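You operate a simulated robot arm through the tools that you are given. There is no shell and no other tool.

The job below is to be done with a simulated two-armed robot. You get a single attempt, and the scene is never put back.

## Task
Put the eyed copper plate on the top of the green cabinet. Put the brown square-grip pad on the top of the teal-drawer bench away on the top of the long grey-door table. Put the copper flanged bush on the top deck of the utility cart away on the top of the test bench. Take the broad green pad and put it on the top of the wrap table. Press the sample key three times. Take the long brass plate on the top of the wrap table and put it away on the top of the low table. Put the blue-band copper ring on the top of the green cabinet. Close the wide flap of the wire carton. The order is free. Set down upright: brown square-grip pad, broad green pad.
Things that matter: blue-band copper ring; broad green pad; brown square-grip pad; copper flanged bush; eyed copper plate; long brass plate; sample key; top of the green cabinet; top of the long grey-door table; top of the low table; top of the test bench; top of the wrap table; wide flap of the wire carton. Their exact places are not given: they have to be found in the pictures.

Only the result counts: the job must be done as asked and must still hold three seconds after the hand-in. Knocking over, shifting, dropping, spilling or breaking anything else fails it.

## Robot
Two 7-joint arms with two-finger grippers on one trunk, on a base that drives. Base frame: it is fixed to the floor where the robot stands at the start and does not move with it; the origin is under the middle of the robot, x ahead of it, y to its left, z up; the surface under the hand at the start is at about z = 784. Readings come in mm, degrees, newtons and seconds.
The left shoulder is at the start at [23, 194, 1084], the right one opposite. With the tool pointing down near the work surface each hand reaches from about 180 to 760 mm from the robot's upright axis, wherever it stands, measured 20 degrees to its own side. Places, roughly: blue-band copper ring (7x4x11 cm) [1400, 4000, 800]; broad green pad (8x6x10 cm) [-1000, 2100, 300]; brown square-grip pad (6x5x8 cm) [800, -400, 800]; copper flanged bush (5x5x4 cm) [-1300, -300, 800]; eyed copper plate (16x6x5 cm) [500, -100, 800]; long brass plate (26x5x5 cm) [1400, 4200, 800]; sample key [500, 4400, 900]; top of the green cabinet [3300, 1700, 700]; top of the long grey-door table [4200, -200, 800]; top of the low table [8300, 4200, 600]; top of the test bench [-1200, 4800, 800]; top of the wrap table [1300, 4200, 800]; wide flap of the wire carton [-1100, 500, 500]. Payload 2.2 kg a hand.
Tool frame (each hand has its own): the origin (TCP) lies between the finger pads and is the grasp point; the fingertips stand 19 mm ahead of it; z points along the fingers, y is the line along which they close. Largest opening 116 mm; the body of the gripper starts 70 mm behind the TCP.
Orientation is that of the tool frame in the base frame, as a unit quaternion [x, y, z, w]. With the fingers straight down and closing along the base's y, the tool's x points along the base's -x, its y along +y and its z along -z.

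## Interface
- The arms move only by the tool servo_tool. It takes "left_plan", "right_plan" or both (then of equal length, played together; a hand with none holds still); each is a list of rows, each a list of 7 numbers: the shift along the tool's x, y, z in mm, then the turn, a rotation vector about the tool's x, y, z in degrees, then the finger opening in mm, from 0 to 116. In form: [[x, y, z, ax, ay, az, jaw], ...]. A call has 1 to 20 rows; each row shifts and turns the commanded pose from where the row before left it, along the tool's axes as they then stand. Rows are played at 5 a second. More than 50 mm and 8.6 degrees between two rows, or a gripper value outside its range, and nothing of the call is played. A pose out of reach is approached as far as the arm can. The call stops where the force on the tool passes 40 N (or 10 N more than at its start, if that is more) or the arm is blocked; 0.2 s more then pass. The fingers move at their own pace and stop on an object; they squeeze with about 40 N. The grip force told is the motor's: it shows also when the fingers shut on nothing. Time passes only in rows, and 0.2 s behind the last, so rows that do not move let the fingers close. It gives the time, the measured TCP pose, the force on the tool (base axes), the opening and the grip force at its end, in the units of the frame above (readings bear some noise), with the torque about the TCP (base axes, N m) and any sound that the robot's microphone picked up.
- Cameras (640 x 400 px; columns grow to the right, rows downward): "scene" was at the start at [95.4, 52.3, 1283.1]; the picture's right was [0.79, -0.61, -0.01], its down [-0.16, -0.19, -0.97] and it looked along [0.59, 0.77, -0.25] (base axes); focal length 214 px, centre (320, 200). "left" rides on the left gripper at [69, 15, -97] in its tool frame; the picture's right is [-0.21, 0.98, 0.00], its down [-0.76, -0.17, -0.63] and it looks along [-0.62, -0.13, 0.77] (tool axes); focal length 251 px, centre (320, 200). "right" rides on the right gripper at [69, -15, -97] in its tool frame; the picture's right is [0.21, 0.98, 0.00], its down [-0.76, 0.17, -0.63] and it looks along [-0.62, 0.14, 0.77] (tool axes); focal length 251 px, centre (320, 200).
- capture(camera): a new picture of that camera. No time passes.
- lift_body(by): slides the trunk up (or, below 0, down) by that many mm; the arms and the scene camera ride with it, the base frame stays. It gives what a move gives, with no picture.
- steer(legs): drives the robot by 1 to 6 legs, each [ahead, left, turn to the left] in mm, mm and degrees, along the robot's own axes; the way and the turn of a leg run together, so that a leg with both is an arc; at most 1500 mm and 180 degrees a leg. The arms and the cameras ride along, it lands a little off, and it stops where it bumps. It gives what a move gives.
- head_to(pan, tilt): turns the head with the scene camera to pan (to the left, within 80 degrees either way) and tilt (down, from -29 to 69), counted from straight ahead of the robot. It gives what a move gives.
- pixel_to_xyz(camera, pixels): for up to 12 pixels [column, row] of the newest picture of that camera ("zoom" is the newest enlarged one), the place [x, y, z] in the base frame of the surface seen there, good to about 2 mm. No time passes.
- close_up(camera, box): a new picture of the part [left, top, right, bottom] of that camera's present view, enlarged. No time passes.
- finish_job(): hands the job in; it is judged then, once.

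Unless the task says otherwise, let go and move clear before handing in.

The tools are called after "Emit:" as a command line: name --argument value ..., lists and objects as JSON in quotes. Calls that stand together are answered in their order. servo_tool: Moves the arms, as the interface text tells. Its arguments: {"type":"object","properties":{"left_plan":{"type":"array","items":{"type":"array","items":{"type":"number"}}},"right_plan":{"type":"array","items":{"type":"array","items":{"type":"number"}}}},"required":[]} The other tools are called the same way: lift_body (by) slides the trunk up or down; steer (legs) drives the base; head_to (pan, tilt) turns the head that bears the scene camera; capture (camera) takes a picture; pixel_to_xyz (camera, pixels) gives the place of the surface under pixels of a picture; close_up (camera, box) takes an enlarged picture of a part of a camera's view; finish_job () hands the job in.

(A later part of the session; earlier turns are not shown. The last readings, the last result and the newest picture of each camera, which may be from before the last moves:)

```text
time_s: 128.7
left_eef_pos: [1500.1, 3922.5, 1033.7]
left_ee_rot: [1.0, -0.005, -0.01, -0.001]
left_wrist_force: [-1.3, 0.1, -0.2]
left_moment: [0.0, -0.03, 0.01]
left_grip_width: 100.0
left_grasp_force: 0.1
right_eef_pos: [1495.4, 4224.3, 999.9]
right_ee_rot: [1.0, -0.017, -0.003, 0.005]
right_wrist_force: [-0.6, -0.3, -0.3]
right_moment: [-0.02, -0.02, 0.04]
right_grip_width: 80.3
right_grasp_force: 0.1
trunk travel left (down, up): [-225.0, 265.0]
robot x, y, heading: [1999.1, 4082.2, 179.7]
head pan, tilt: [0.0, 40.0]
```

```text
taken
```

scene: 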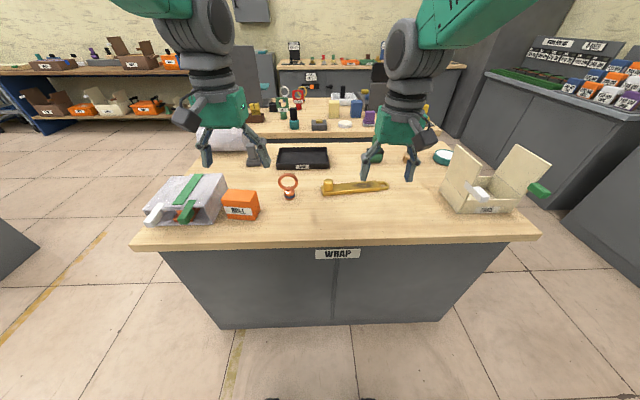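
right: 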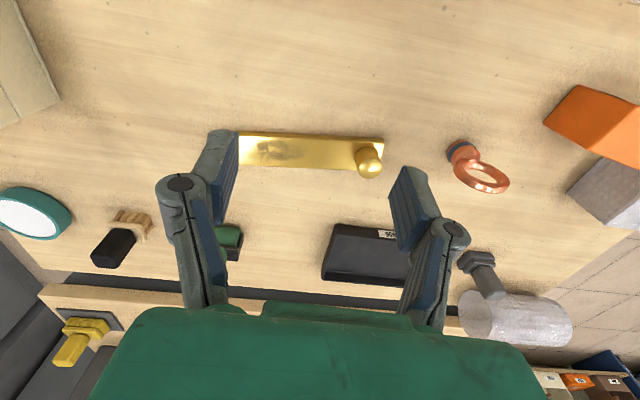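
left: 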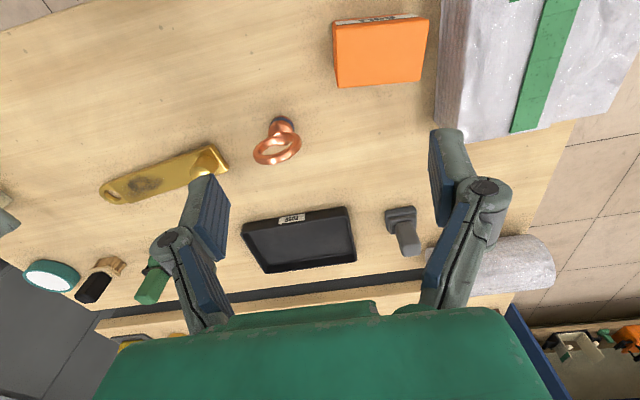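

Emit:
close_up --camera "right" --box '[230, 100, 390, 200]'

Emit:
pixel_to_xyz --camera "zoom" --pixels '[[555, 250], [515, 240], [600, 245], [555, 210], [560, 295], [610, 155], [610, 250], [80, 135], [60, 255], [500, 210], [300, 200], [400, 210]]'

Emit:
close_up --camera "left" --box '[220, 90, 340, 165]'

Emit:
pixel_to_xyz --camera "zoom" --pixels '[[190, 330], [400, 270], [200, 365], [350, 370], [300, 390], [400, 320], [320, 250], [380, 180], [320, 160], [180, 345], [420, 290], [290, 300]]'

```text
4.00 times, centred on (310, 150) of right
```

zoom: 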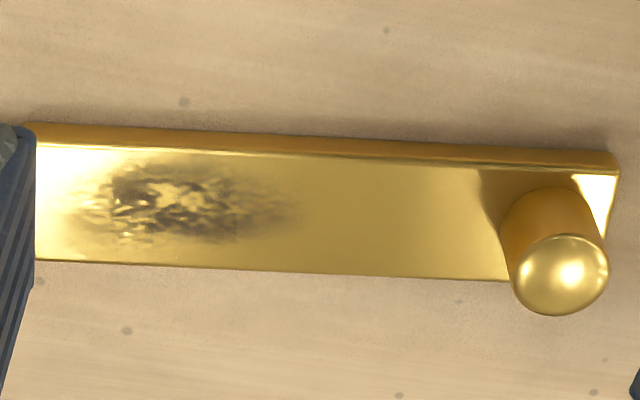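

```text
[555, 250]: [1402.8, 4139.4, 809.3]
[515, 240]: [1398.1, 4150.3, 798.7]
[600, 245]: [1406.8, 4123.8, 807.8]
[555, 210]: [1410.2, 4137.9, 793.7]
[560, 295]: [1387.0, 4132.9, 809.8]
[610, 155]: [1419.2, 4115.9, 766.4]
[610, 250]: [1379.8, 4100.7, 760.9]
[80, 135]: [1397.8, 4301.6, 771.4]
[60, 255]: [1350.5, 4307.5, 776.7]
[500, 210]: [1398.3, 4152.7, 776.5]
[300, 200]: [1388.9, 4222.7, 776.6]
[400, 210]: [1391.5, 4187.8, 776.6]
```

```text
5.33 times, centred on (280, 128) of left
```

zoom: 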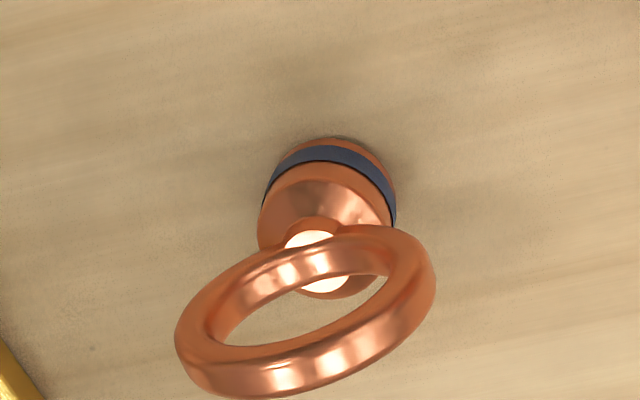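

```text
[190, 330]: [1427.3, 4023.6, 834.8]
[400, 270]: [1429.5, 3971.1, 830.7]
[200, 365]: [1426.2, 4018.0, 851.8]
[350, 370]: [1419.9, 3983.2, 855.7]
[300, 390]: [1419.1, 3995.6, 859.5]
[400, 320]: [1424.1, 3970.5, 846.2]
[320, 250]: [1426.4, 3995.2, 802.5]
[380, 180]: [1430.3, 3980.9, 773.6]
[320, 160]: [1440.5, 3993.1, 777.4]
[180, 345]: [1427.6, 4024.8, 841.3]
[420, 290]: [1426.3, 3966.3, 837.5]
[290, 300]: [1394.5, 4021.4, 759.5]
```

Plate axis is yawed ~6.5° (edge (1419,4116)→(1398,4302)), knob near (1396,4136), top z 809. I'll bring the right hand above the knob, aligned to the plate.

Emit:
servo_tool --right_plan '[[-32, 30.5, 0, 0, 0, 0, 80], [-32, 30.5, 0, 0, 0, 0, 80], [-32, 30.5, 10, 0, 0, 0, 80], [0, 0, 30, 0, 0, -4.3, 80], [0, 0, 40, 0, 0, -4.2, 80], [0, 0, 40, 0, 0, 0, 80], [0, 0, 0, 0, 0, 0, 80], [0, 0, 0, 0, 0, 0, 80], [0, 0, 0, 0, 0, 0, 80]]'

Emit:
close_up --camera "right" --box '[220, 60, 420, 185]'

Emit:
capture --camera "right"

```text
time_s: 130.7
left_eef_pos: [1501.6, 3921.6, 1035.0]
left_ee_rot: [1.0, -0.004, -0.011, -0.001]
left_wrist_force: [0.4, 0.8, 0.4]
left_moment: [-0.02, 0.0, -0.02]
left_grip_width: 100.0
left_grasp_force: 0.0
right_eef_pos: [1397.1, 4133.3, 882.4]
right_ee_rot: [0.998, 0.057, -0.004, 0.004]
right_wrist_force: [-0.9, -0.4, -0.6]
right_moment: [-0.01, -0.02, 0.0]
right_grip_width: 80.0
right_grasp_force: 0.1
trunk travel left (down, up): [-225.0, 265.0]
robot x, y, heading: [2000.6, 4083.5, 179.8]
head pan, tilt: [0.0, 40.0]
```

```text
3.20 times, centred on (320, 122) of right
```

zoom: 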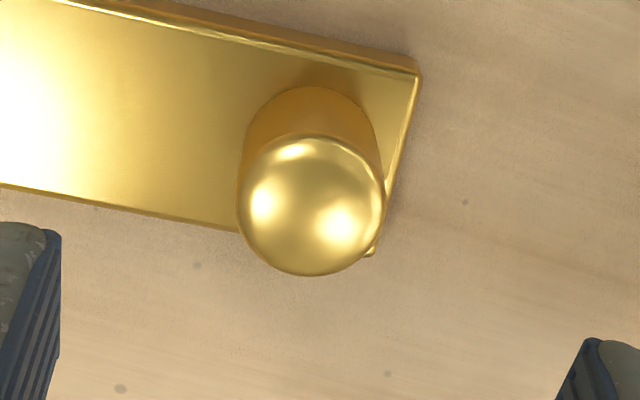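

```text
taken
```

right: 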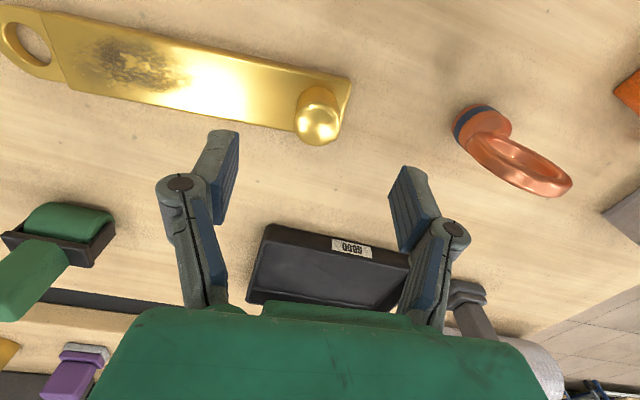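

Emit:
pixel_to_xyz --camera "right" --pixels '[[317, 122], [300, 120], [334, 120], [317, 104], [317, 142], [345, 82], [338, 138], [300, 90], [150, 70], [330, 95], [60, 20], [75, 85]]'

```text
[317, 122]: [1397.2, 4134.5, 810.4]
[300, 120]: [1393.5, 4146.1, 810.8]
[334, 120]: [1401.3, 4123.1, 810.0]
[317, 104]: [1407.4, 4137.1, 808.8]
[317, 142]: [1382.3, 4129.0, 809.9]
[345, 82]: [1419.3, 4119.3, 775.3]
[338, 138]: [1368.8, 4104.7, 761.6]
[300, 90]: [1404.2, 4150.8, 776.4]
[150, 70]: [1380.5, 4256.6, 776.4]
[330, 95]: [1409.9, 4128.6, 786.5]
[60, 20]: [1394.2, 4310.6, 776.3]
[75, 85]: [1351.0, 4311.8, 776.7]
```

Knob centre ≈(1395,4134), directly under the TCP. Descend to z≈798.5 and close.

Emit:
servo_tool --right_plan '[[-1, 0, 30, 0, 0, 0, 80], [0, 0, 30, 0, 0, 0, 80], [0, 0, 15, 0, 0, 0, 80], [0, 0, 8, 0, 0, 0, 80], [0, 0, 0, 0, 0, 0, 80], [0, 0, 0, 0, 0, 0, 80], [0, 0, 0, 0, 0, 0, 10], [0, 0, 0, 0, 0, 0, 10], [0, 0, 0, 0, 0, 0, 10], [0, 0, 0, 0, 0, 0, 10]]'

Emit:
capture --camera "right"

```text
time_s: 132.9
left_eef_pos: [1500.6, 3920.6, 1033.8]
left_ee_rot: [1.0, -0.005, -0.01, -0.001]
left_wrist_force: [-0.1, 0.6, -0.1]
left_moment: [0.04, 0.0, -0.02]
left_grip_width: 100.0
left_grasp_force: 0.0
right_eef_pos: [1394.4, 4131.6, 798.6]
right_ee_rot: [0.998, 0.058, -0.005, 0.005]
right_wrist_force: [-0.7, 0.5, 0.8]
right_moment: [0.02, 0.03, 0.06]
right_grip_width: 34.2
right_grasp_force: 39.7
trunk travel left (down, up): [-225.0, 265.0]
robot x, y, heading: [2000.5, 4081.8, 179.6]
head pan, tilt: [0.0, 40.0]
```

```text
taken
```

right: 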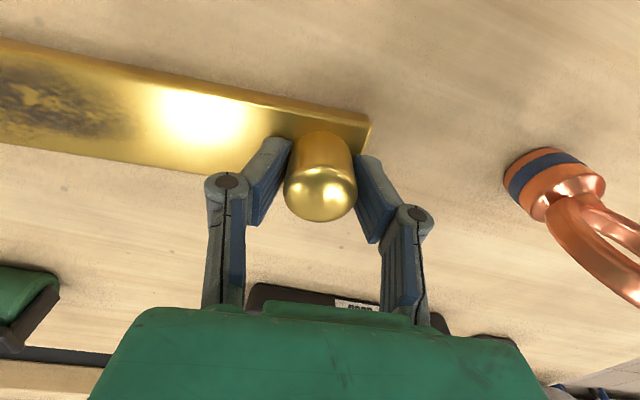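

Gripped at 34.2 mm. Lifting slowly and watching for droop.

Emit:
servo_tool --right_plan '[[0, 0, -3, 0, 0, 0, 10], [0, 0, -5, 0, 0, 0, 10], [0, 0, -8, 0, 0, 0, 10], [0, 0, -12, 0, 0, 0, 10], [0, 0, -15, 0, 0, 0, 10], [0, 0, -15, 0, 0, 0, 10], [0, 0, 0, 0, 0, 0, 10], [0, 0, 0, 0, 0, 0, 10]]'

Emit:
capture --camera "right"

Emit:
close_up --camera "scene" --box '[200, 120, 480, 295]'

```text
time_s: 134.7
left_eef_pos: [1501.7, 3920.8, 1032.9]
left_ee_rot: [1.0, -0.005, -0.011, -0.001]
left_wrist_force: [0.4, -0.5, 0.5]
left_moment: [0.0, 0.03, 0.02]
left_grip_width: 100.0
left_grasp_force: 0.1
right_eef_pos: [1394.5, 4132.6, 857.2]
right_ee_rot: [0.998, 0.057, -0.006, 0.004]
right_wrist_force: [-0.3, -0.6, -1.6]
right_moment: [-0.11, -0.03, -0.02]
right_grip_width: 33.8
right_grasp_force: 40.0
trunk travel left (down, up): [-225.0, 265.0]
robot x, y, heading: [1999.1, 4083.3, 180.0]
head pan, tilt: [0.0, 40.0]
```

```text
taken
```

right: 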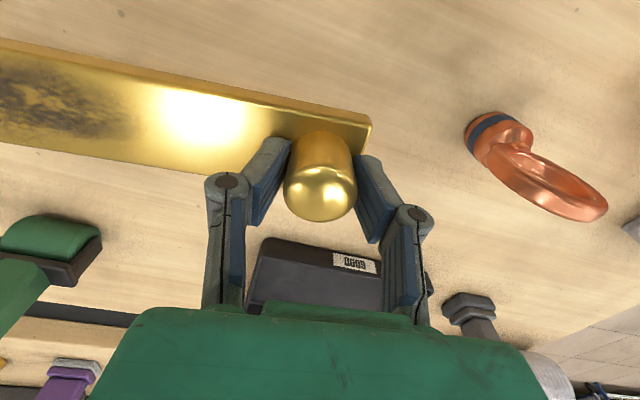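

```text
2.29 times, centred on (340, 208) of scene
```

zoom: 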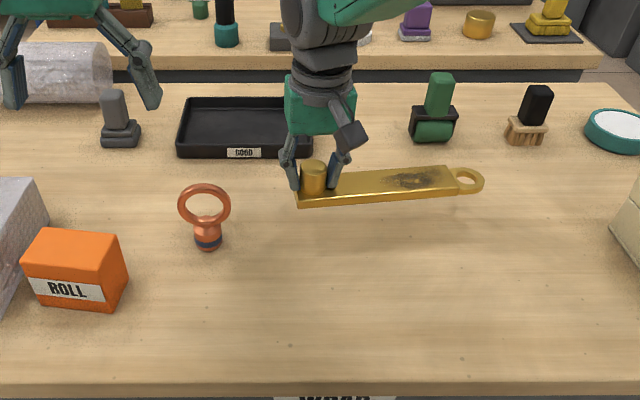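

The plate is level in the hand. I'll raise it out of the way and bring the left hand over the ring at (1424,3997).

Emit:
servo_tool --left_plan '[[0, 0, 0, 0, 0, 0, 100], [0, 0, 0, 0, 0, 0, 100], [0, 0, 0, 0, 0, 0, 100], [0, 0, 0, 0, 0, 0, 100], [-26, -25, 20, 0, 0, 0, 100], [-26, -25, 20, 0, 0, 0, 100], [-25, -26, 20, 0, 0, 0, 100], [0, 0, 40, 0, 0, 0, 100], [0, 0, 0, 0, 0, 0, 100], [0, 0, 0, 0, 0, 0, 100]]' --right_plan '[[0, 0, -30, 0, 0, 0, 10], [0, 0, -40, 0, 0, 0, 10], [0, -25, -35, 0, 0, 0, 10], [0, -30, -35, 0, 0, 0, 10], [0, -30, -30, 0, 0, 0, 10], [0, -30, -20, 0, 0, 0, 10], [0, -20, 0, 0, 0, 0, 10], [0, 0, 0, 0, 0, 0, 10], [0, 0, 0, 0, 0, 0, 10], [0, 0, 0, 0, 0, 0, 10]]'

Emit:
capture --camera "left"

Emit:
capture --camera "scene"

```text
time_s: 136.9
left_eef_pos: [1422.8, 3998.6, 936.0]
left_ee_rot: [1.0, -0.005, -0.012, 0.0]
left_wrist_force: [-0.5, 0.1, 0.0]
left_moment: [0.0, -0.02, -0.01]
left_grip_width: 100.2
left_grasp_force: 0.0
right_eef_pos: [1380.5, 4269.9, 1046.5]
right_ee_rot: [0.998, 0.057, -0.005, 0.005]
right_wrist_force: [0.4, -0.7, -1.5]
right_moment: [-0.14, -0.06, 0.01]
right_grip_width: 34.0
right_grasp_force: 39.8
trunk travel left (down, up): [-225.0, 265.0]
robot x, y, heading: [1998.6, 4081.0, 179.9]
head pan, tilt: [0.0, 40.0]
```

```text
taken
```

left: 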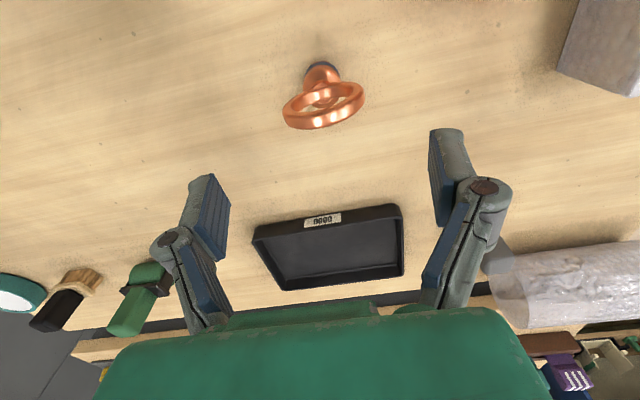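

```text
taken
```

scene: 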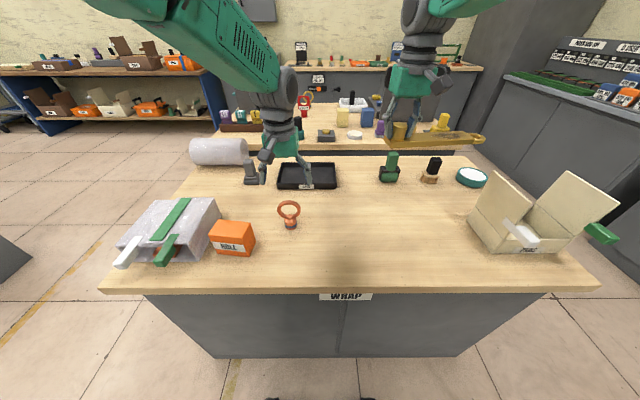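

Emit:
close_up --camera "left" --box '[264, 55, 384, 130]'

Emit:
pixel_to_xyz --camera "zoom" --pixels '[[120, 290], [520, 200], [300, 370], [330, 365], [270, 240], [310, 50], [250, 80], [400, 80], [180, 240], [480, 290], [140, 270], [510, 230]]'

```text
5.33 times, centred on (324, 92) of left
```

zoom: 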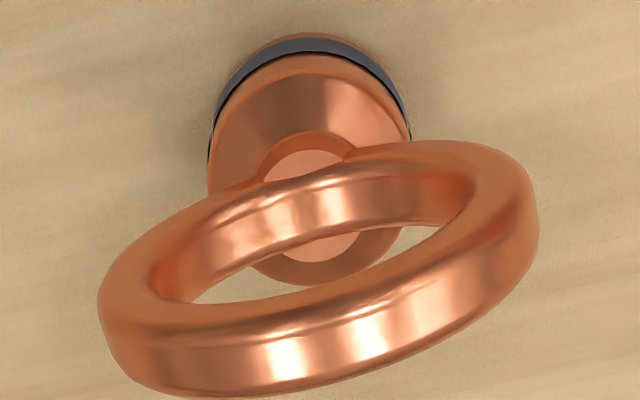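

```text
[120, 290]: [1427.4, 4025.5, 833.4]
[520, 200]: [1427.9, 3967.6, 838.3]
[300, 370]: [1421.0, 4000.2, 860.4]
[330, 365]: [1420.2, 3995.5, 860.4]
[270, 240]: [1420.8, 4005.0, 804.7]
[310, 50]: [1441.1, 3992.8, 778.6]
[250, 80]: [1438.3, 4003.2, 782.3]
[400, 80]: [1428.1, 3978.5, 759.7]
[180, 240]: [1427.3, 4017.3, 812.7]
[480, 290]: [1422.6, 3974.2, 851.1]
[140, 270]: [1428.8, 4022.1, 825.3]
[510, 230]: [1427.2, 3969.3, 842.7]
```

Ring centre (1423,3997), hoop z 803–861. Descend to z≈830 and close along y around it.

Emit:
servo_tool --left_plan '[[0, 1.5, 40, 0, 0, 0, 100], [0, 0, 40, 0, 0, 0, 100], [0, 0, 20, 0, 0, 0, 100], [0, 0, 6, 0, 0, 0, 100], [0, 0, 0, 0, 0, 0, 100], [0, 0, 0, 0, 0, 0, 100]]'

Emit:
capture --camera "left"

```text
time_s: 138.3
left_eef_pos: [1421.2, 3997.9, 829.6]
left_ee_rot: [1.0, -0.005, -0.01, 0.0]
left_wrist_force: [0.0, 0.2, 0.2]
left_moment: [0.03, -0.02, 0.0]
left_grip_width: 99.5
left_grasp_force: 0.0
right_eef_pos: [1380.0, 4269.3, 1047.1]
right_ee_rot: [0.998, 0.057, -0.005, 0.005]
right_wrist_force: [-0.8, 0.7, -2.1]
right_moment: [-0.08, -0.04, -0.02]
right_grip_width: 34.0
right_grasp_force: 39.4
trunk travel left (down, up): [-225.0, 265.0]
robot x, y, heading: [2000.9, 4082.9, 179.8]
head pan, tilt: [0.0, 40.0]
```

```text
taken
```

left: 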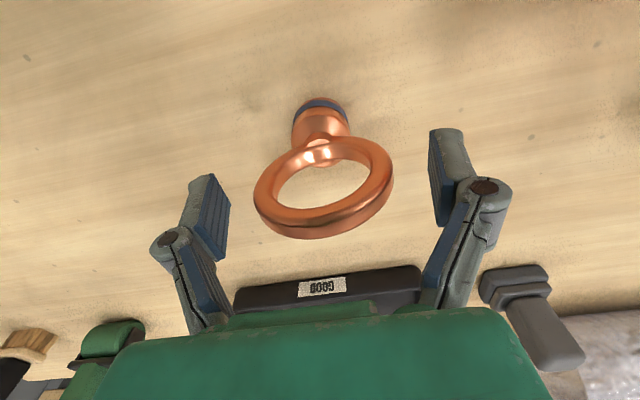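

Emit:
servo_tool --left_plan '[[0, 0, 0, 0, 0, 0, 50], [0, 0, 0, 0, 0, 0, 50], [0, 0, 0, 0, 0, 0, 50], [0, 0, 0, 0, 0, 0, 50], [0, 0, -4, 0, 0, 0, 50], [0, 0, -6, 0, 0, 0, 50], [0, 0, -10, 0, 0, 0, 50], [0, 0, -20, 0, 0, 0, 50], [0, 0, -30, 0, 0, 0, 50], [0, 0, 0, 0, 0, 0, 50], [0, 0, 0, 0, 0, 0, 50]]'

Emit:
capture --camera "left"

Emit:
close_up --camera "scene" --box '[200, 120, 400, 245]'

```text
time_s: 140.7
left_eef_pos: [1422.3, 3997.0, 901.2]
left_ee_rot: [1.0, -0.005, -0.01, 0.0]
left_wrist_force: [0.1, 0.4, -1.6]
left_moment: [0.0, -0.01, 0.06]
left_grip_width: 65.3
left_grasp_force: 40.0
right_eef_pos: [1381.1, 4271.1, 1047.0]
right_ee_rot: [0.998, 0.057, -0.005, 0.005]
right_wrist_force: [0.7, 0.5, -1.6]
right_moment: [-0.14, -0.01, 0.01]
right_grip_width: 34.1
right_grasp_force: 40.9
trunk travel left (down, up): [-225.0, 265.0]
robot x, y, heading: [1999.2, 4081.7, 179.9]
head pan, tilt: [0.0, 40.0]
```

```text
taken
```

left: 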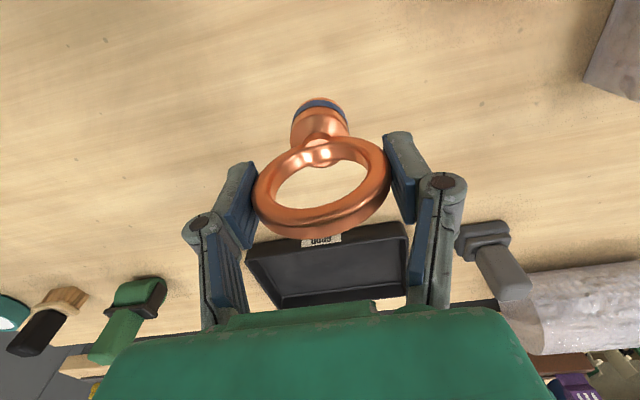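

```text
3.20 times, centred on (300, 182) of scene
```

zoom: 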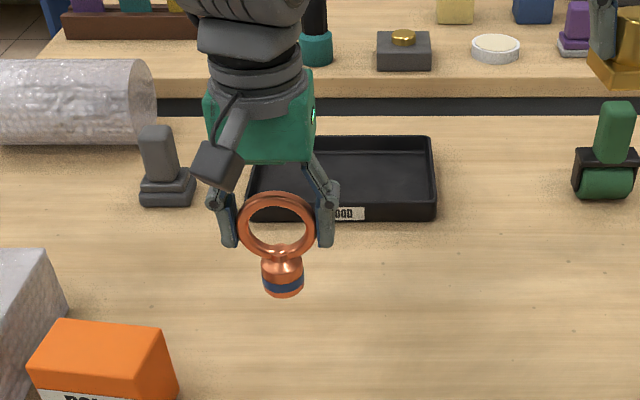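

The ring is held upright. I'll raise it, pull both hands in, and back off; then drive south and turn to look east.

Emit:
servo_tool --left_plan '[[0, 0, -40, 0, 0, 0, 50], [0, 0, -40, 0, 0, 0, 50], [10, 0, -40, 0, 0, 0, 50], [25, 0, -20, 0, 0, 0, 50], [25, 0, 0, 0, 0, 0, 50], [20, 0, 0, 0, 0, 0, 50], [0, 0, 0, 0, 0, 0, 50]]' --right_plan '[[10, 0, -5, 0, 0, 0, 10], [20, 0, 0, 0, 0, 0, 10], [25, 0, 0, 0, 0, 0, 10], [25, 0, 0, 0, 0, 0, 10], [25, 0, 0, 0, 0, 0, 10], [20, 0, 0, 0, 0, 0, 10], [0, 0, 0, 0, 0, 0, 10]]'

Emit:
steer --legs '[[-200, 0, 0], [0, 0, 90], [1000, 0, 0], [0, 0, 90]]'

Emit:
head_to --pan 10 --tilt 20

Emit:
capture --camera "scene"

```text
time_s: 142.3
left_eef_pos: [1503.7, 3995.6, 1037.4]
left_ee_rot: [1.0, -0.005, -0.01, 0.001]
left_wrist_force: [-0.8, -0.7, -1.0]
left_moment: [-0.04, -0.01, -0.01]
left_grip_width: 65.4
left_grasp_force: 40.4
right_eef_pos: [1504.7, 4284.9, 1049.9]
right_ee_rot: [0.998, 0.057, -0.004, 0.005]
right_wrist_force: [0.5, -0.5, -1.2]
right_moment: [-0.07, -0.02, 0.0]
right_grip_width: 33.8
right_grasp_force: 40.3
trunk travel left (down, up): [-225.0, 265.0]
robot x, y, heading: [1998.5, 4081.9, 179.8]
head pan, tilt: [0.0, 40.0]
```

```text
time_s: 156.3
left_eef_pos: [2692.1, 3179.5, 1037.3]
left_ee_rot: [0.002, 1.0, 0.001, 0.01]
left_wrist_force: [-0.4, -0.1, -1.2]
left_moment: [0.0, 0.0, 0.0]
left_grip_width: 65.1
left_grasp_force: 40.5
right_eef_pos: [2692.1, 2890.9, 1050.7]
right_ee_rot: [-0.061, 0.998, 0.006, 0.005]
right_wrist_force: [0.5, -0.6, -1.7]
right_moment: [0.13, 0.02, -0.04]
right_grip_width: 34.2
right_grasp_force: 40.1
trunk travel left (down, up): [-225.0, 265.0]
robot x, y, heading: [2197.8, 3092.2, 0.3]
head pan, tilt: [0.0, 40.0]
```

```text
time_s: 157.2
left_eef_pos: [2688.7, 3178.5, 1038.9]
left_ee_rot: [0.001, 1.0, -0.001, 0.013]
left_wrist_force: [-0.1, -1.1, -1.4]
left_moment: [0.0, 0.03, -0.03]
left_grip_width: 64.9
left_grasp_force: 40.1
right_eef_pos: [2688.7, 2891.2, 1051.6]
right_ee_rot: [-0.06, 0.998, 0.005, 0.006]
right_wrist_force: [-0.3, -0.3, -1.7]
right_moment: [0.14, 0.01, 0.01]
right_grip_width: 33.7
right_grasp_force: 39.8
trunk travel left (down, up): [-225.0, 265.0]
robot x, y, heading: [2198.2, 3087.9, 0.2]
head pan, tilt: [10.0, 20.0]
```

```text
taken
```

scene: 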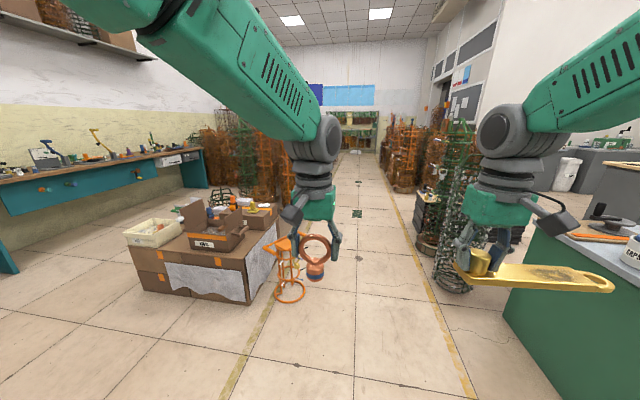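

East of here a lane runs between yellow lines toward the low table. First I'll drop the ring at the green cabinet: drive back to the same stand.

Emit:
steer --legs '[[0, -1300, 0], [270, 0, 0]]'

Emit:
head_to --pan 0 --tilt 40

Emit:
capture --camera "scene"

Emit:
capture --camera "left"

```text
time_s: 165.2
left_eef_pos: [2966.7, 1893.0, 1038.9]
left_ee_rot: [-0.005, 1.0, -0.002, 0.012]
left_wrist_force: [-0.2, 0.2, -1.5]
left_moment: [-0.03, 0.03, 0.03]
left_grip_width: 64.8
left_grasp_force: 39.7
right_eef_pos: [2968.9, 1605.2, 1053.0]
right_ee_rot: [-0.067, 0.998, 0.004, 0.005]
right_wrist_force: [-0.3, 0.0, -2.1]
right_moment: [0.15, 0.05, -0.01]
right_grip_width: 34.0
right_grasp_force: 40.1
trunk travel left (down, up): [-225.0, 265.0]
robot x, y, heading: [2477.3, 1798.8, 1.0]
head pan, tilt: [10.0, 20.0]
```

```text
time_s: 166.0
left_eef_pos: [2963.3, 1892.4, 1040.0]
left_ee_rot: [-0.004, 1.0, -0.001, 0.014]
left_wrist_force: [-0.5, 0.1, -1.0]
left_moment: [-0.03, 0.01, 0.03]
left_grip_width: 65.1
left_grasp_force: 40.2
right_eef_pos: [2965.2, 1604.1, 1053.0]
right_ee_rot: [-0.067, 0.998, 0.004, 0.008]
right_wrist_force: [0.6, -0.5, -1.3]
right_moment: [0.14, 0.01, 0.0]
right_grip_width: 33.9
right_grasp_force: 40.1
trunk travel left (down, up): [-225.0, 265.0]
robot x, y, heading: [2474.2, 1797.1, 0.8]
head pan, tilt: [0.0, 40.0]
```

```text
taken
```

scene: 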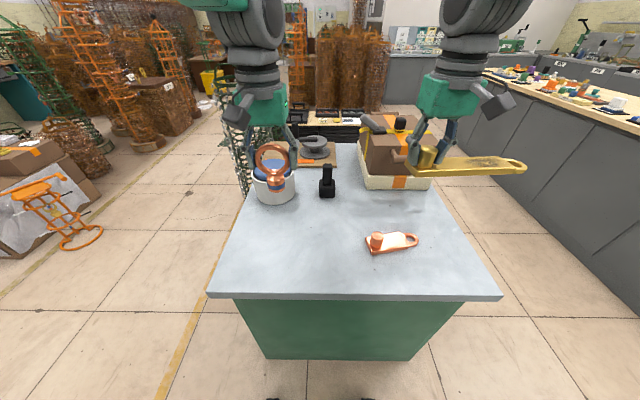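

```text
taken
```

left: 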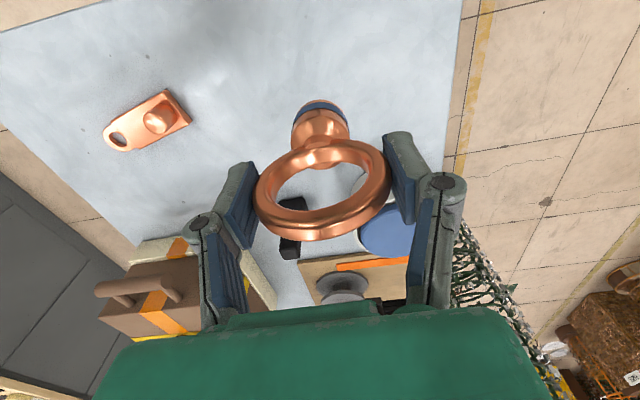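

I'll shift the ring to about (2972,1860) and lower it to just above the top (contact expected at TCP z≈809).

Emit:
servo_tool --left_plan '[[-4, -16, 0, 0, 0, 0, 50], [-4, -16, 20, 0, 0.8, 0, 50], [0, 0, 40, 0, 0.8, 0, 50], [0, 0, 40, 0, 0, 0, 50], [0, 0, 40, 0, 0, 0, 50], [0, 0, 40, 0, 0, 0, 50], [0, 0, 25, 0, 0, 0, 50], [0, 0, 15, 0, 0, 0, 50], [0, 0, 0, 0, 0, 0, 50], [0, 0, 0, 0, 0, 0, 50]]'

Emit:
capture --camera "left"

Emit:
close_up --camera "scene" --box '[220, 140, 380, 240]'

```text
time_s: 168.2
left_eef_pos: [2976.6, 1863.8, 823.8]
left_ee_rot: [-0.014, 1.0, -0.008, -0.002]
left_wrist_force: [-0.3, -0.7, -0.8]
left_moment: [-0.01, 0.0, -0.02]
left_grip_width: 65.1
left_grasp_force: 39.7
right_eef_pos: [2966.7, 1602.8, 1052.6]
right_ee_rot: [-0.067, 0.998, 0.005, 0.008]
right_wrist_force: [-1.1, -0.6, -1.5]
right_moment: [0.12, 0.02, -0.02]
right_grip_width: 34.1
right_grasp_force: 39.6
trunk travel left (down, up): [-225.0, 265.0]
robot x, y, heading: [2477.7, 1792.9, 0.9]
head pan, tilt: [0.0, 40.0]
```

```text
taken
```

left: 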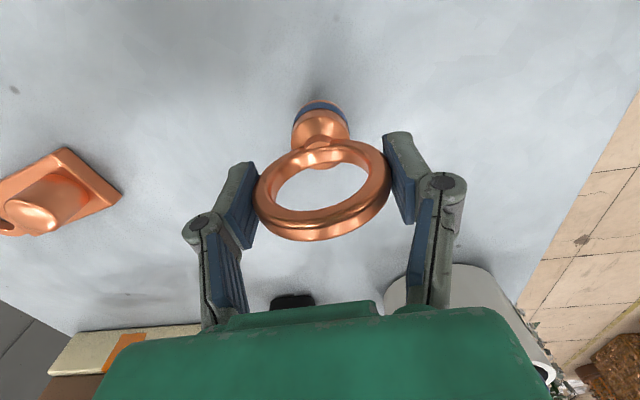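

```text
4.00 times, centred on (300, 190) of scene
```

zoom: 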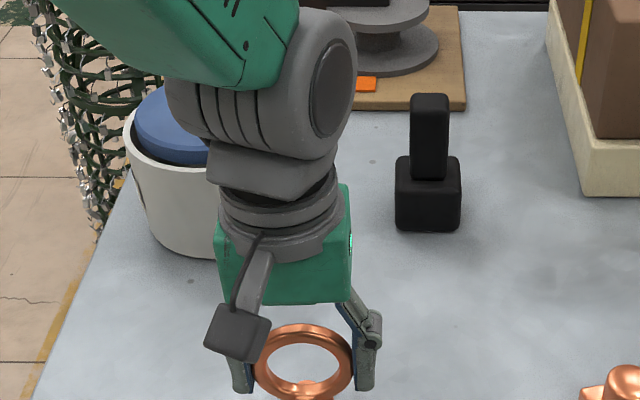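

Emit:
servo_tool --left_plan '[[0, 0, 6, 0, 0, 0, 50], [0, 0, 4, 0, 0, 0, 50], [0, 0, 2, 0, 0, 0, 50], [0, 0, 0, 0, 0, 0, 50], [0, 0, 0, 0, 0, 0, 50]]'

```text
time_s: 169.4
left_eef_pos: [2976.5, 1864.8, 810.8]
left_ee_rot: [-0.014, 1.0, -0.008, -0.001]
left_wrist_force: [-0.2, 0.5, -0.7]
left_moment: [0.0, 0.02, 0.01]
left_grip_width: 65.2
left_grasp_force: 39.8
right_eef_pos: [2965.8, 1601.7, 1052.8]
right_ee_rot: [-0.066, 0.998, 0.005, 0.007]
right_wrist_force: [-0.6, 0.3, -0.5]
right_moment: [0.13, 0.06, -0.03]
right_grip_width: 33.9
right_grasp_force: 39.9
trunk travel left (down, up): [-225.0, 265.0]
robot x, y, heading: [2476.1, 1794.5, 0.7]
head pan, tilt: [0.0, 40.0]
```

Emit:
servo_tool --left_plan '[[0, 0, 1, 0, 0, 0, 50], [0, 0, 1, 0, 0, 0, 50], [0, 0, 0.5, 0, 0, 0, 50], [0, 0, 0, 0, 0, 0, 50], [0, 0, 0, 0, 0, 0, 50]]'

```text
time_s: 170.6
left_eef_pos: [2977.8, 1864.9, 810.9]
left_ee_rot: [-0.014, 1.0, -0.009, 0.0]
left_wrist_force: [-1.4, -0.8, 11.4]
left_moment: [0.03, -0.1, -0.02]
left_grip_width: 64.7
left_grasp_force: 40.2
right_eef_pos: [2965.9, 1603.4, 1053.9]
right_ee_rot: [-0.066, 0.998, 0.005, 0.008]
right_wrist_force: [0.1, 0.8, -1.4]
right_moment: [0.15, 0.02, 0.0]
right_grip_width: 33.8
right_grasp_force: 40.2
trunk travel left (down, up): [-225.0, 265.0]
robot x, y, heading: [2476.9, 1797.7, 0.8]
head pan, tilt: [0.0, 40.0]
```

Contact at 11 N. Opening slowly and rising.

Emit:
servo_tool --left_plan '[[0, 0, 0, 0, 0, 0, 66], [0, 0, 0, 0, 0, 0, 70], [0, 0, 0, 0, 0, 0, 80], [0, 0, 0, 0, 0, 0, 100], [0, 0, 0, 0, 0, 0, 100], [0, 0, 0, 0, 0, 0, 100], [0, 0, -10, 0, 0, 0, 100], [0, 0, -30, 0, 0, 0, 100], [0, 0, -40, 0, 0, 0, 100], [0, 0, -45, 0, 0, 0, 100], [0, 0, -45, 0, 0, 0, 100], [0, 0, -45, 0, 0, 0, 100], [0, 0, 0, 0, 0, 0, 100]]'

Emit:
capture --camera "scene"

Emit:
capture --camera "left"

```text
time_s: 173.4
left_eef_pos: [2971.3, 1859.5, 1022.6]
left_ee_rot: [-0.004, 1.0, -0.001, -0.001]
left_wrist_force: [0.3, 0.3, -0.3]
left_moment: [-0.03, 0.0, -0.01]
left_grip_width: 100.1
left_grasp_force: 0.1
right_eef_pos: [2966.2, 1603.2, 1053.8]
right_ee_rot: [-0.066, 0.998, 0.004, 0.007]
right_wrist_force: [-0.9, -0.1, -1.0]
right_moment: [0.09, 0.01, 0.01]
right_grip_width: 34.2
right_grasp_force: 40.2
trunk travel left (down, up): [-225.0, 265.0]
robot x, y, heading: [2474.3, 1795.5, 0.9]
head pan, tilt: [0.0, 40.0]
```

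```text
taken
```

scene: 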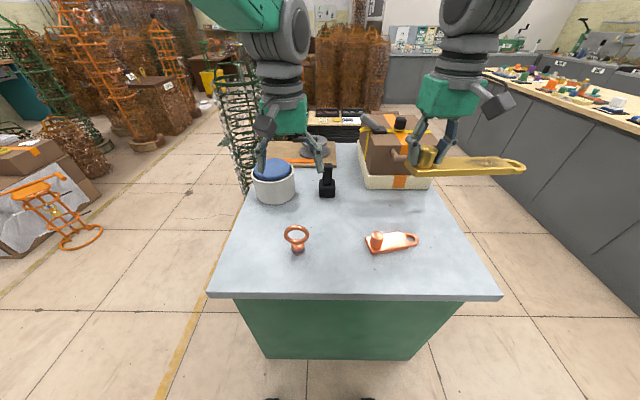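

```text
taken
```

left: 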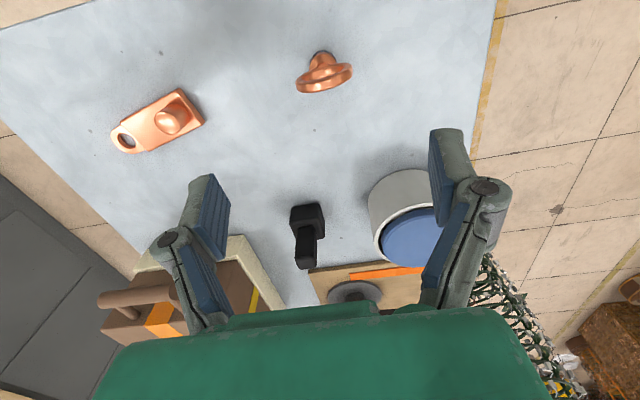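

Ring stands on the cabinet. Now for the low table: I'll back off, go up to the lane (y≈2950) and survey it eastward.

Emit:
steer --legs '[[-300, 0, 0], [0, 1170, -0.8]]'

Emit:
head_to --pan 0 --tilt 18

Emit:
capture --camera "scene"

Emit:
pixel_to_xyz --camera "scene" --pixels '[[320, 150], [320, 170], [320, 200], [320, 240], [320, 300], [250, 300], [380, 300], [280, 220], [370, 220], [320, 130], [340, 160], [300, 160]]'

```text
time_s: 181.0
left_eef_pos: [2658.3, 3027.5, 1023.1]
left_ee_rot: [-0.001, 1.0, -0.001, -0.001]
left_wrist_force: [-0.1, -0.2, -0.8]
left_moment: [-0.01, 0.01, 0.0]
left_grip_width: 99.9
left_grasp_force: 0.1
right_eef_pos: [2652.1, 2771.5, 1053.0]
right_ee_rot: [-0.063, 0.998, 0.006, 0.007]
right_wrist_force: [-0.1, -0.4, -2.1]
right_moment: [0.13, 0.0, -0.04]
right_grip_width: 33.9
right_grasp_force: 40.5
trunk travel left (down, up): [-225.0, 265.0]
robot x, y, heading: [2164.9, 2962.7, 0.4]
head pan, tilt: [0.0, 40.0]
```

```text
time_s: 181.9
left_eef_pos: [2656.4, 3028.4, 1023.8]
left_ee_rot: [-0.001, 1.0, -0.001, 0.001]
left_wrist_force: [-0.2, 0.1, -0.4]
left_moment: [-0.01, -0.01, 0.01]
left_grip_width: 100.1
left_grasp_force: 0.1
right_eef_pos: [2647.4, 2771.2, 1054.3]
right_ee_rot: [-0.063, 0.998, 0.005, 0.009]
right_wrist_force: [0.9, -0.2, -0.2]
right_moment: [0.18, -0.02, 0.0]
right_grip_width: 34.1
right_grasp_force: 39.9
trunk travel left (down, up): [-225.0, 265.0]
robot x, y, heading: [2166.5, 2968.2, 0.2]
head pan, tilt: [0.0, 18.0]
```

```text
taken
```

scene: 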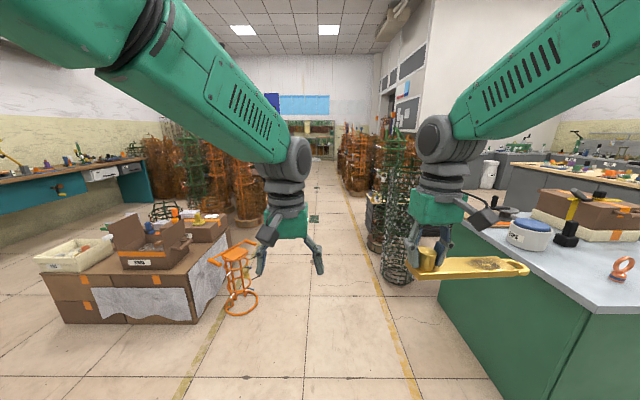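

```text
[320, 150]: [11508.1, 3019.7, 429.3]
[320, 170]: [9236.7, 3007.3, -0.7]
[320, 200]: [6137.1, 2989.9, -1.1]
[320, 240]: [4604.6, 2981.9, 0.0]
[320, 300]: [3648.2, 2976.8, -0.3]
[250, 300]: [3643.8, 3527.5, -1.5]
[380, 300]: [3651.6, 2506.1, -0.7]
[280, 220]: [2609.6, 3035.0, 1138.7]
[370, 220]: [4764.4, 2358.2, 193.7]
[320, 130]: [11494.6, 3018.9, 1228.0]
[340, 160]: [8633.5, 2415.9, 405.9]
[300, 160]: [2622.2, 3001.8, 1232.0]
```

The lane is open from y≈2500 to 3530. I'll drive 2.6 m east slightly left of centre and look again.

Emit:
steer --legs '[[1300, 50, 0], [1300, 0, 0]]'

Emit:
capture --camera "scene"

Emit:
head_to --pan 35 --tilt 20

Emit:
capture --camera "scene"

```text
time_s: 194.5
left_eef_pos: [5235.6, 3091.0, 1022.7]
left_ee_rot: [0.001, 1.0, -0.001, 0.0]
left_wrist_force: [0.2, -0.5, 0.0]
left_moment: [-0.01, 0.01, 0.0]
left_grip_width: 100.0
left_grasp_force: 0.1
right_eef_pos: [5229.0, 2833.2, 1054.5]
right_ee_rot: [-0.063, 0.998, 0.005, 0.008]
right_wrist_force: [0.5, 0.1, -2.2]
right_moment: [0.1, 0.04, -0.01]
right_grip_width: 34.2
right_grasp_force: 39.7
trunk travel left (down, up): [-225.0, 265.0]
robot x, y, heading: [4743.8, 3028.4, 0.3]
head pan, tilt: [0.0, 18.0]
```

```text
taken
```

scene: 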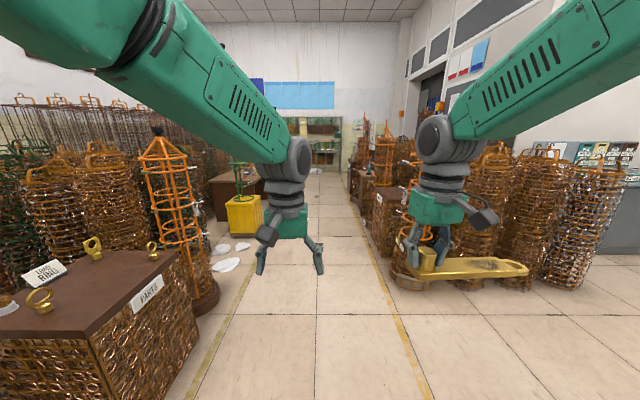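

```text
time_s: 195.5
left_eef_pos: [5233.5, 3090.4, 1025.0]
left_ee_rot: [0.0, 1.0, -0.001, 0.002]
left_wrist_force: [-0.2, 0.1, 0.5]
left_moment: [-0.03, -0.01, 0.02]
left_grip_width: 99.8
left_grasp_force: 0.1
right_eef_pos: [5225.6, 2833.7, 1055.3]
right_ee_rot: [-0.063, 0.998, 0.005, 0.01]
right_wrist_force: [0.9, 0.0, -1.9]
right_moment: [0.16, 0.02, 0.01]
right_grip_width: 34.1
right_grasp_force: 40.0
trunk travel left (down, up): [-225.0, 265.0]
robot x, y, heading: [4741.0, 3030.3, 0.4]
head pan, tilt: [35.0, 20.0]
```

```text
taken
```

scene: 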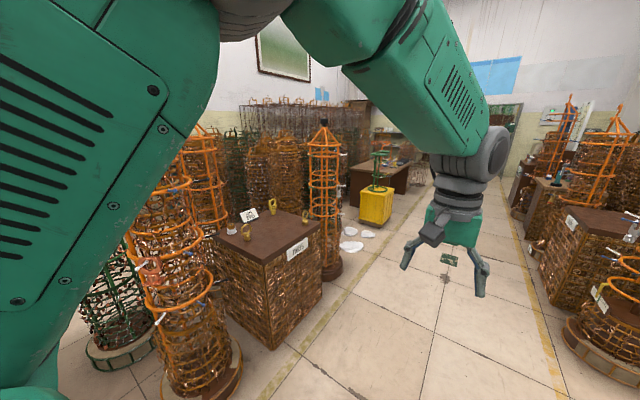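

Emit:
pixel_to_xyz --camera "scene" --pixels '[[375, 205], [365, 172], [400, 172], [395, 180], [350, 230], [375, 233], [330, 265], [275, 335], [240, 370], [450, 258], [560, 330], [420, 160]]'

Emit:
close_up --camera "scene" --box '[300, 110, 460, 210]'

```text
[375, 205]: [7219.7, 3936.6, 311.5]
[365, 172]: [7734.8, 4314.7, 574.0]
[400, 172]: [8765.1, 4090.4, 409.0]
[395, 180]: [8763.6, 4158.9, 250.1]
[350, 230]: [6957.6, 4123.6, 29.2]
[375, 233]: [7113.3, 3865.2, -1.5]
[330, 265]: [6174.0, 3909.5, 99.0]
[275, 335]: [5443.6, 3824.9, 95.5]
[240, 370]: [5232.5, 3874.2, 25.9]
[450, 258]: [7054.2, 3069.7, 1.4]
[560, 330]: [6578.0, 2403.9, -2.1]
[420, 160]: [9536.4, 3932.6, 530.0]
```

```text
4.00 times, centred on (380, 160) of scene
```

zoom: 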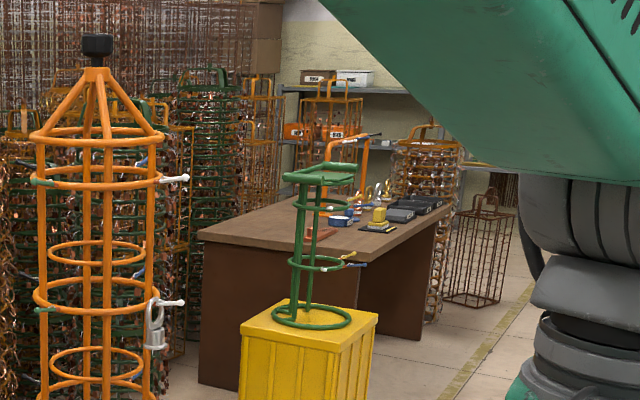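

Emit:
close_up --camera "scene" --box '[410, 230, 490, 280]'

Emit:
pixel_to_xyz --camera "zoom" --pixels '[[320, 200], [250, 230], [380, 230], [320, 150], [320, 260]]'

```text
8.00 times, centred on (450, 255) of scene
```

zoom: 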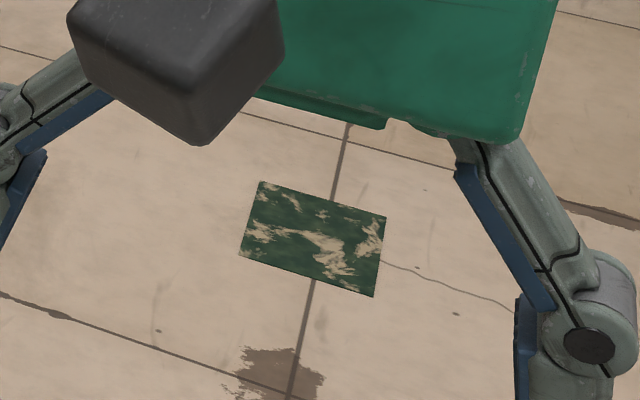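

```text
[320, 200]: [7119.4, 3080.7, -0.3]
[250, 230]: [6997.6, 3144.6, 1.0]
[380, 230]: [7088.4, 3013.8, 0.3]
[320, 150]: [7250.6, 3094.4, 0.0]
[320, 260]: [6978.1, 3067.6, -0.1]
```

It is just floor paint. The low table runs about x 7700–8770, y from ~4000, z≈600. Driving east along the lane to x≈8240.

Emit:
steer --legs '[[1200, 0, 0], [1200, 0, 0], [1050, 0, 0]]'

Emit:
head_to --pan 70 --tilt 30

Emit:
capture --camera "scene"

```text
time_s: 212.3
left_eef_pos: [8688.2, 3082.9, 1024.0]
left_ee_rot: [0.006, 1.0, -0.001, 0.003]
left_wrist_force: [0.5, -0.4, -0.6]
left_moment: [0.03, 0.01, 0.0]
left_grip_width: 99.9
left_grasp_force: 0.1
right_eef_pos: [8676.6, 2827.1, 1055.4]
right_ee_rot: [-0.055, 0.998, 0.005, 0.011]
right_wrist_force: [0.8, 0.1, -2.1]
right_moment: [0.1, 0.04, -0.04]
right_grip_width: 34.1
right_grasp_force: 39.7
trunk travel left (down, up): [-225.0, 265.0]
robot x, y, heading: [8195.6, 3030.8, -0.2]
head pan, tilt: [35.0, 20.0]
```

```text
time_s: 213.3
left_eef_pos: [8685.8, 3081.4, 1026.4]
left_ee_rot: [0.007, 1.0, -0.001, 0.004]
left_wrist_force: [0.4, 0.0, -0.2]
left_moment: [0.01, -0.02, 0.0]
left_grip_width: 100.1
left_grasp_force: 0.0
right_eef_pos: [8674.5, 2826.9, 1057.5]
right_ee_rot: [-0.055, 0.998, 0.004, 0.011]
right_wrist_force: [0.0, 0.2, -2.5]
right_moment: [0.12, 0.06, -0.01]
right_grip_width: 33.8
right_grasp_force: 40.2
trunk travel left (down, up): [-225.0, 265.0]
robot x, y, heading: [8194.6, 3026.6, -0.4]
head pan, tilt: [70.0, 30.0]
```

```text
taken
```

scene: 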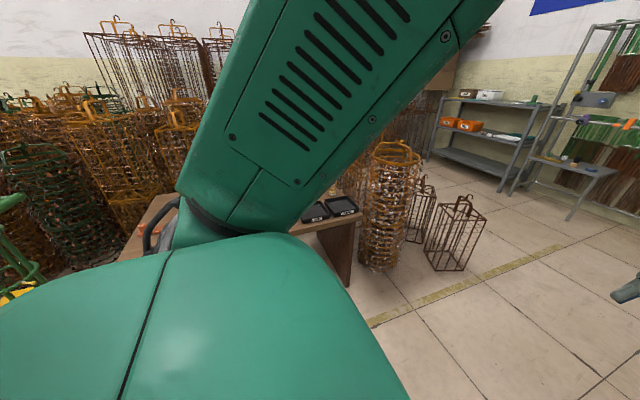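

Emit:
steer --legs '[[0, 0, 90]]'

Emit:
head_to --pan 0 --tilt 35

Emit:
capture --camera "scene"

Emit:
pixel_to_xyz --camera "scene" --pixels '[[320, 150], [320, 170], [250, 160], [400, 160], [320, 200], [300, 180], [200, 200], [380, 180], [350, 160], [280, 160]]'

```text
time_s: 217.5
left_eef_pos: [8142.7, 3519.7, 1026.0]
left_ee_rot: [-0.701, 0.713, 0.001, 0.004]
left_wrist_force: [-0.2, -0.9, 0.8]
left_moment: [0.04, 0.03, -0.01]
left_grip_width: 100.0
left_grasp_force: 0.0
right_eef_pos: [8398.8, 3506.2, 1057.2]
right_ee_rot: [0.744, -0.668, -0.011, -0.005]
right_wrist_force: [-0.4, 0.5, -2.2]
right_moment: [-0.04, 0.1, -0.01]
right_grip_width: 34.2
right_grasp_force: 40.6
trunk travel left (down, up): [-225.0, 265.0]
robot x, y, heading: [8195.9, 3027.3, 89.3]
head pan, tilt: [70.0, 30.0]
```

```text
time_s: 218.9
left_eef_pos: [8142.0, 3515.6, 1027.6]
left_ee_rot: [-0.702, 0.713, 0.003, 0.005]
left_wrist_force: [-0.3, -0.8, 0.2]
left_moment: [0.0, 0.03, 0.01]
left_grip_width: 100.1
left_grasp_force: 0.0
right_eef_pos: [8399.6, 3504.0, 1058.6]
right_ee_rot: [0.744, -0.668, -0.013, -0.006]
right_wrist_force: [-0.7, -1.0, -2.1]
right_moment: [-0.05, 0.08, 0.01]
right_grip_width: 33.8
right_grasp_force: 40.1
trunk travel left (down, up): [-225.0, 265.0]
robot x, y, heading: [8195.5, 3029.6, 89.6]
head pan, tilt: [0.0, 35.0]
```

```text
taken
```

scene: 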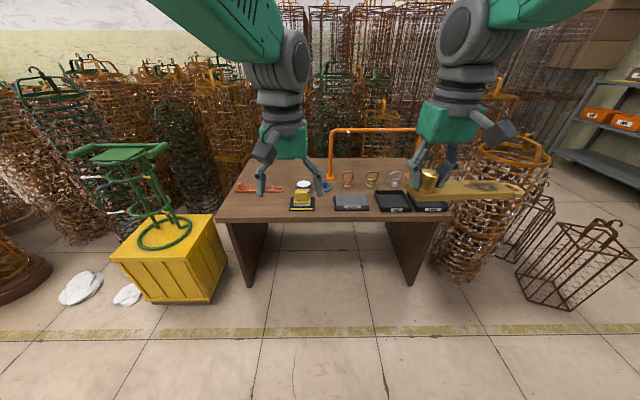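

```text
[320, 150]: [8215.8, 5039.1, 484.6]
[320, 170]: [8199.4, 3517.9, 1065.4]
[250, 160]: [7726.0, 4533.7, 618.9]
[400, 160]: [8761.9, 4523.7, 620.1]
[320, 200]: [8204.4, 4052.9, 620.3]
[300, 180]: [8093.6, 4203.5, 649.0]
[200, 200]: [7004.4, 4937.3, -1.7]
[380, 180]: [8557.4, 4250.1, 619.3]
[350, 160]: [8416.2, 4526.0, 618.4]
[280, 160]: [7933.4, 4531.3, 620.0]
```

Emit:
close_up --camera "scene" --box '[210, 140, 450, 290]'

Emit:
pixel_to_xyz --camera "zoom" --pixels '[[50, 200], [320, 205], [580, 205], [215, 182], [280, 185], [330, 182], [440, 185], [480, 185], [100, 150], [160, 160], [130, 120], [390, 150]]'

```text
2.67 times, centred on (330, 215) of scene
```

zoom: 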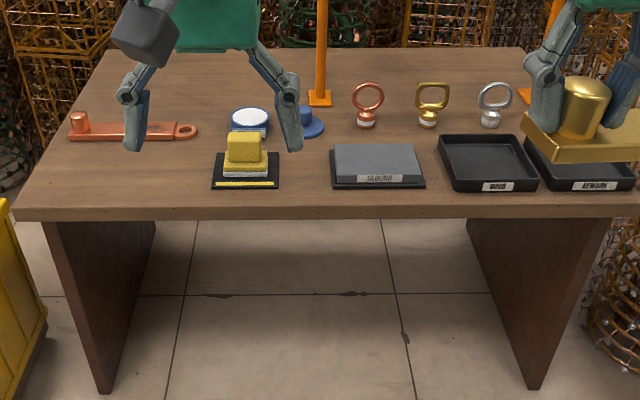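

```text
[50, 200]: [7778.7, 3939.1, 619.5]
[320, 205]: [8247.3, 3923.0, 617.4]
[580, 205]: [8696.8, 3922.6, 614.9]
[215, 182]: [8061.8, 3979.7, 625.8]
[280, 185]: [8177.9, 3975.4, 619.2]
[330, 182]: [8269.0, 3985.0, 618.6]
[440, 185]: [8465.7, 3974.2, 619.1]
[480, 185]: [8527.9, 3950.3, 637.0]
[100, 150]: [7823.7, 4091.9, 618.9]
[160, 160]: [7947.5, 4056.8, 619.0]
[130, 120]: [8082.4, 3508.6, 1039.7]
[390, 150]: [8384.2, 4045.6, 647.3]
```

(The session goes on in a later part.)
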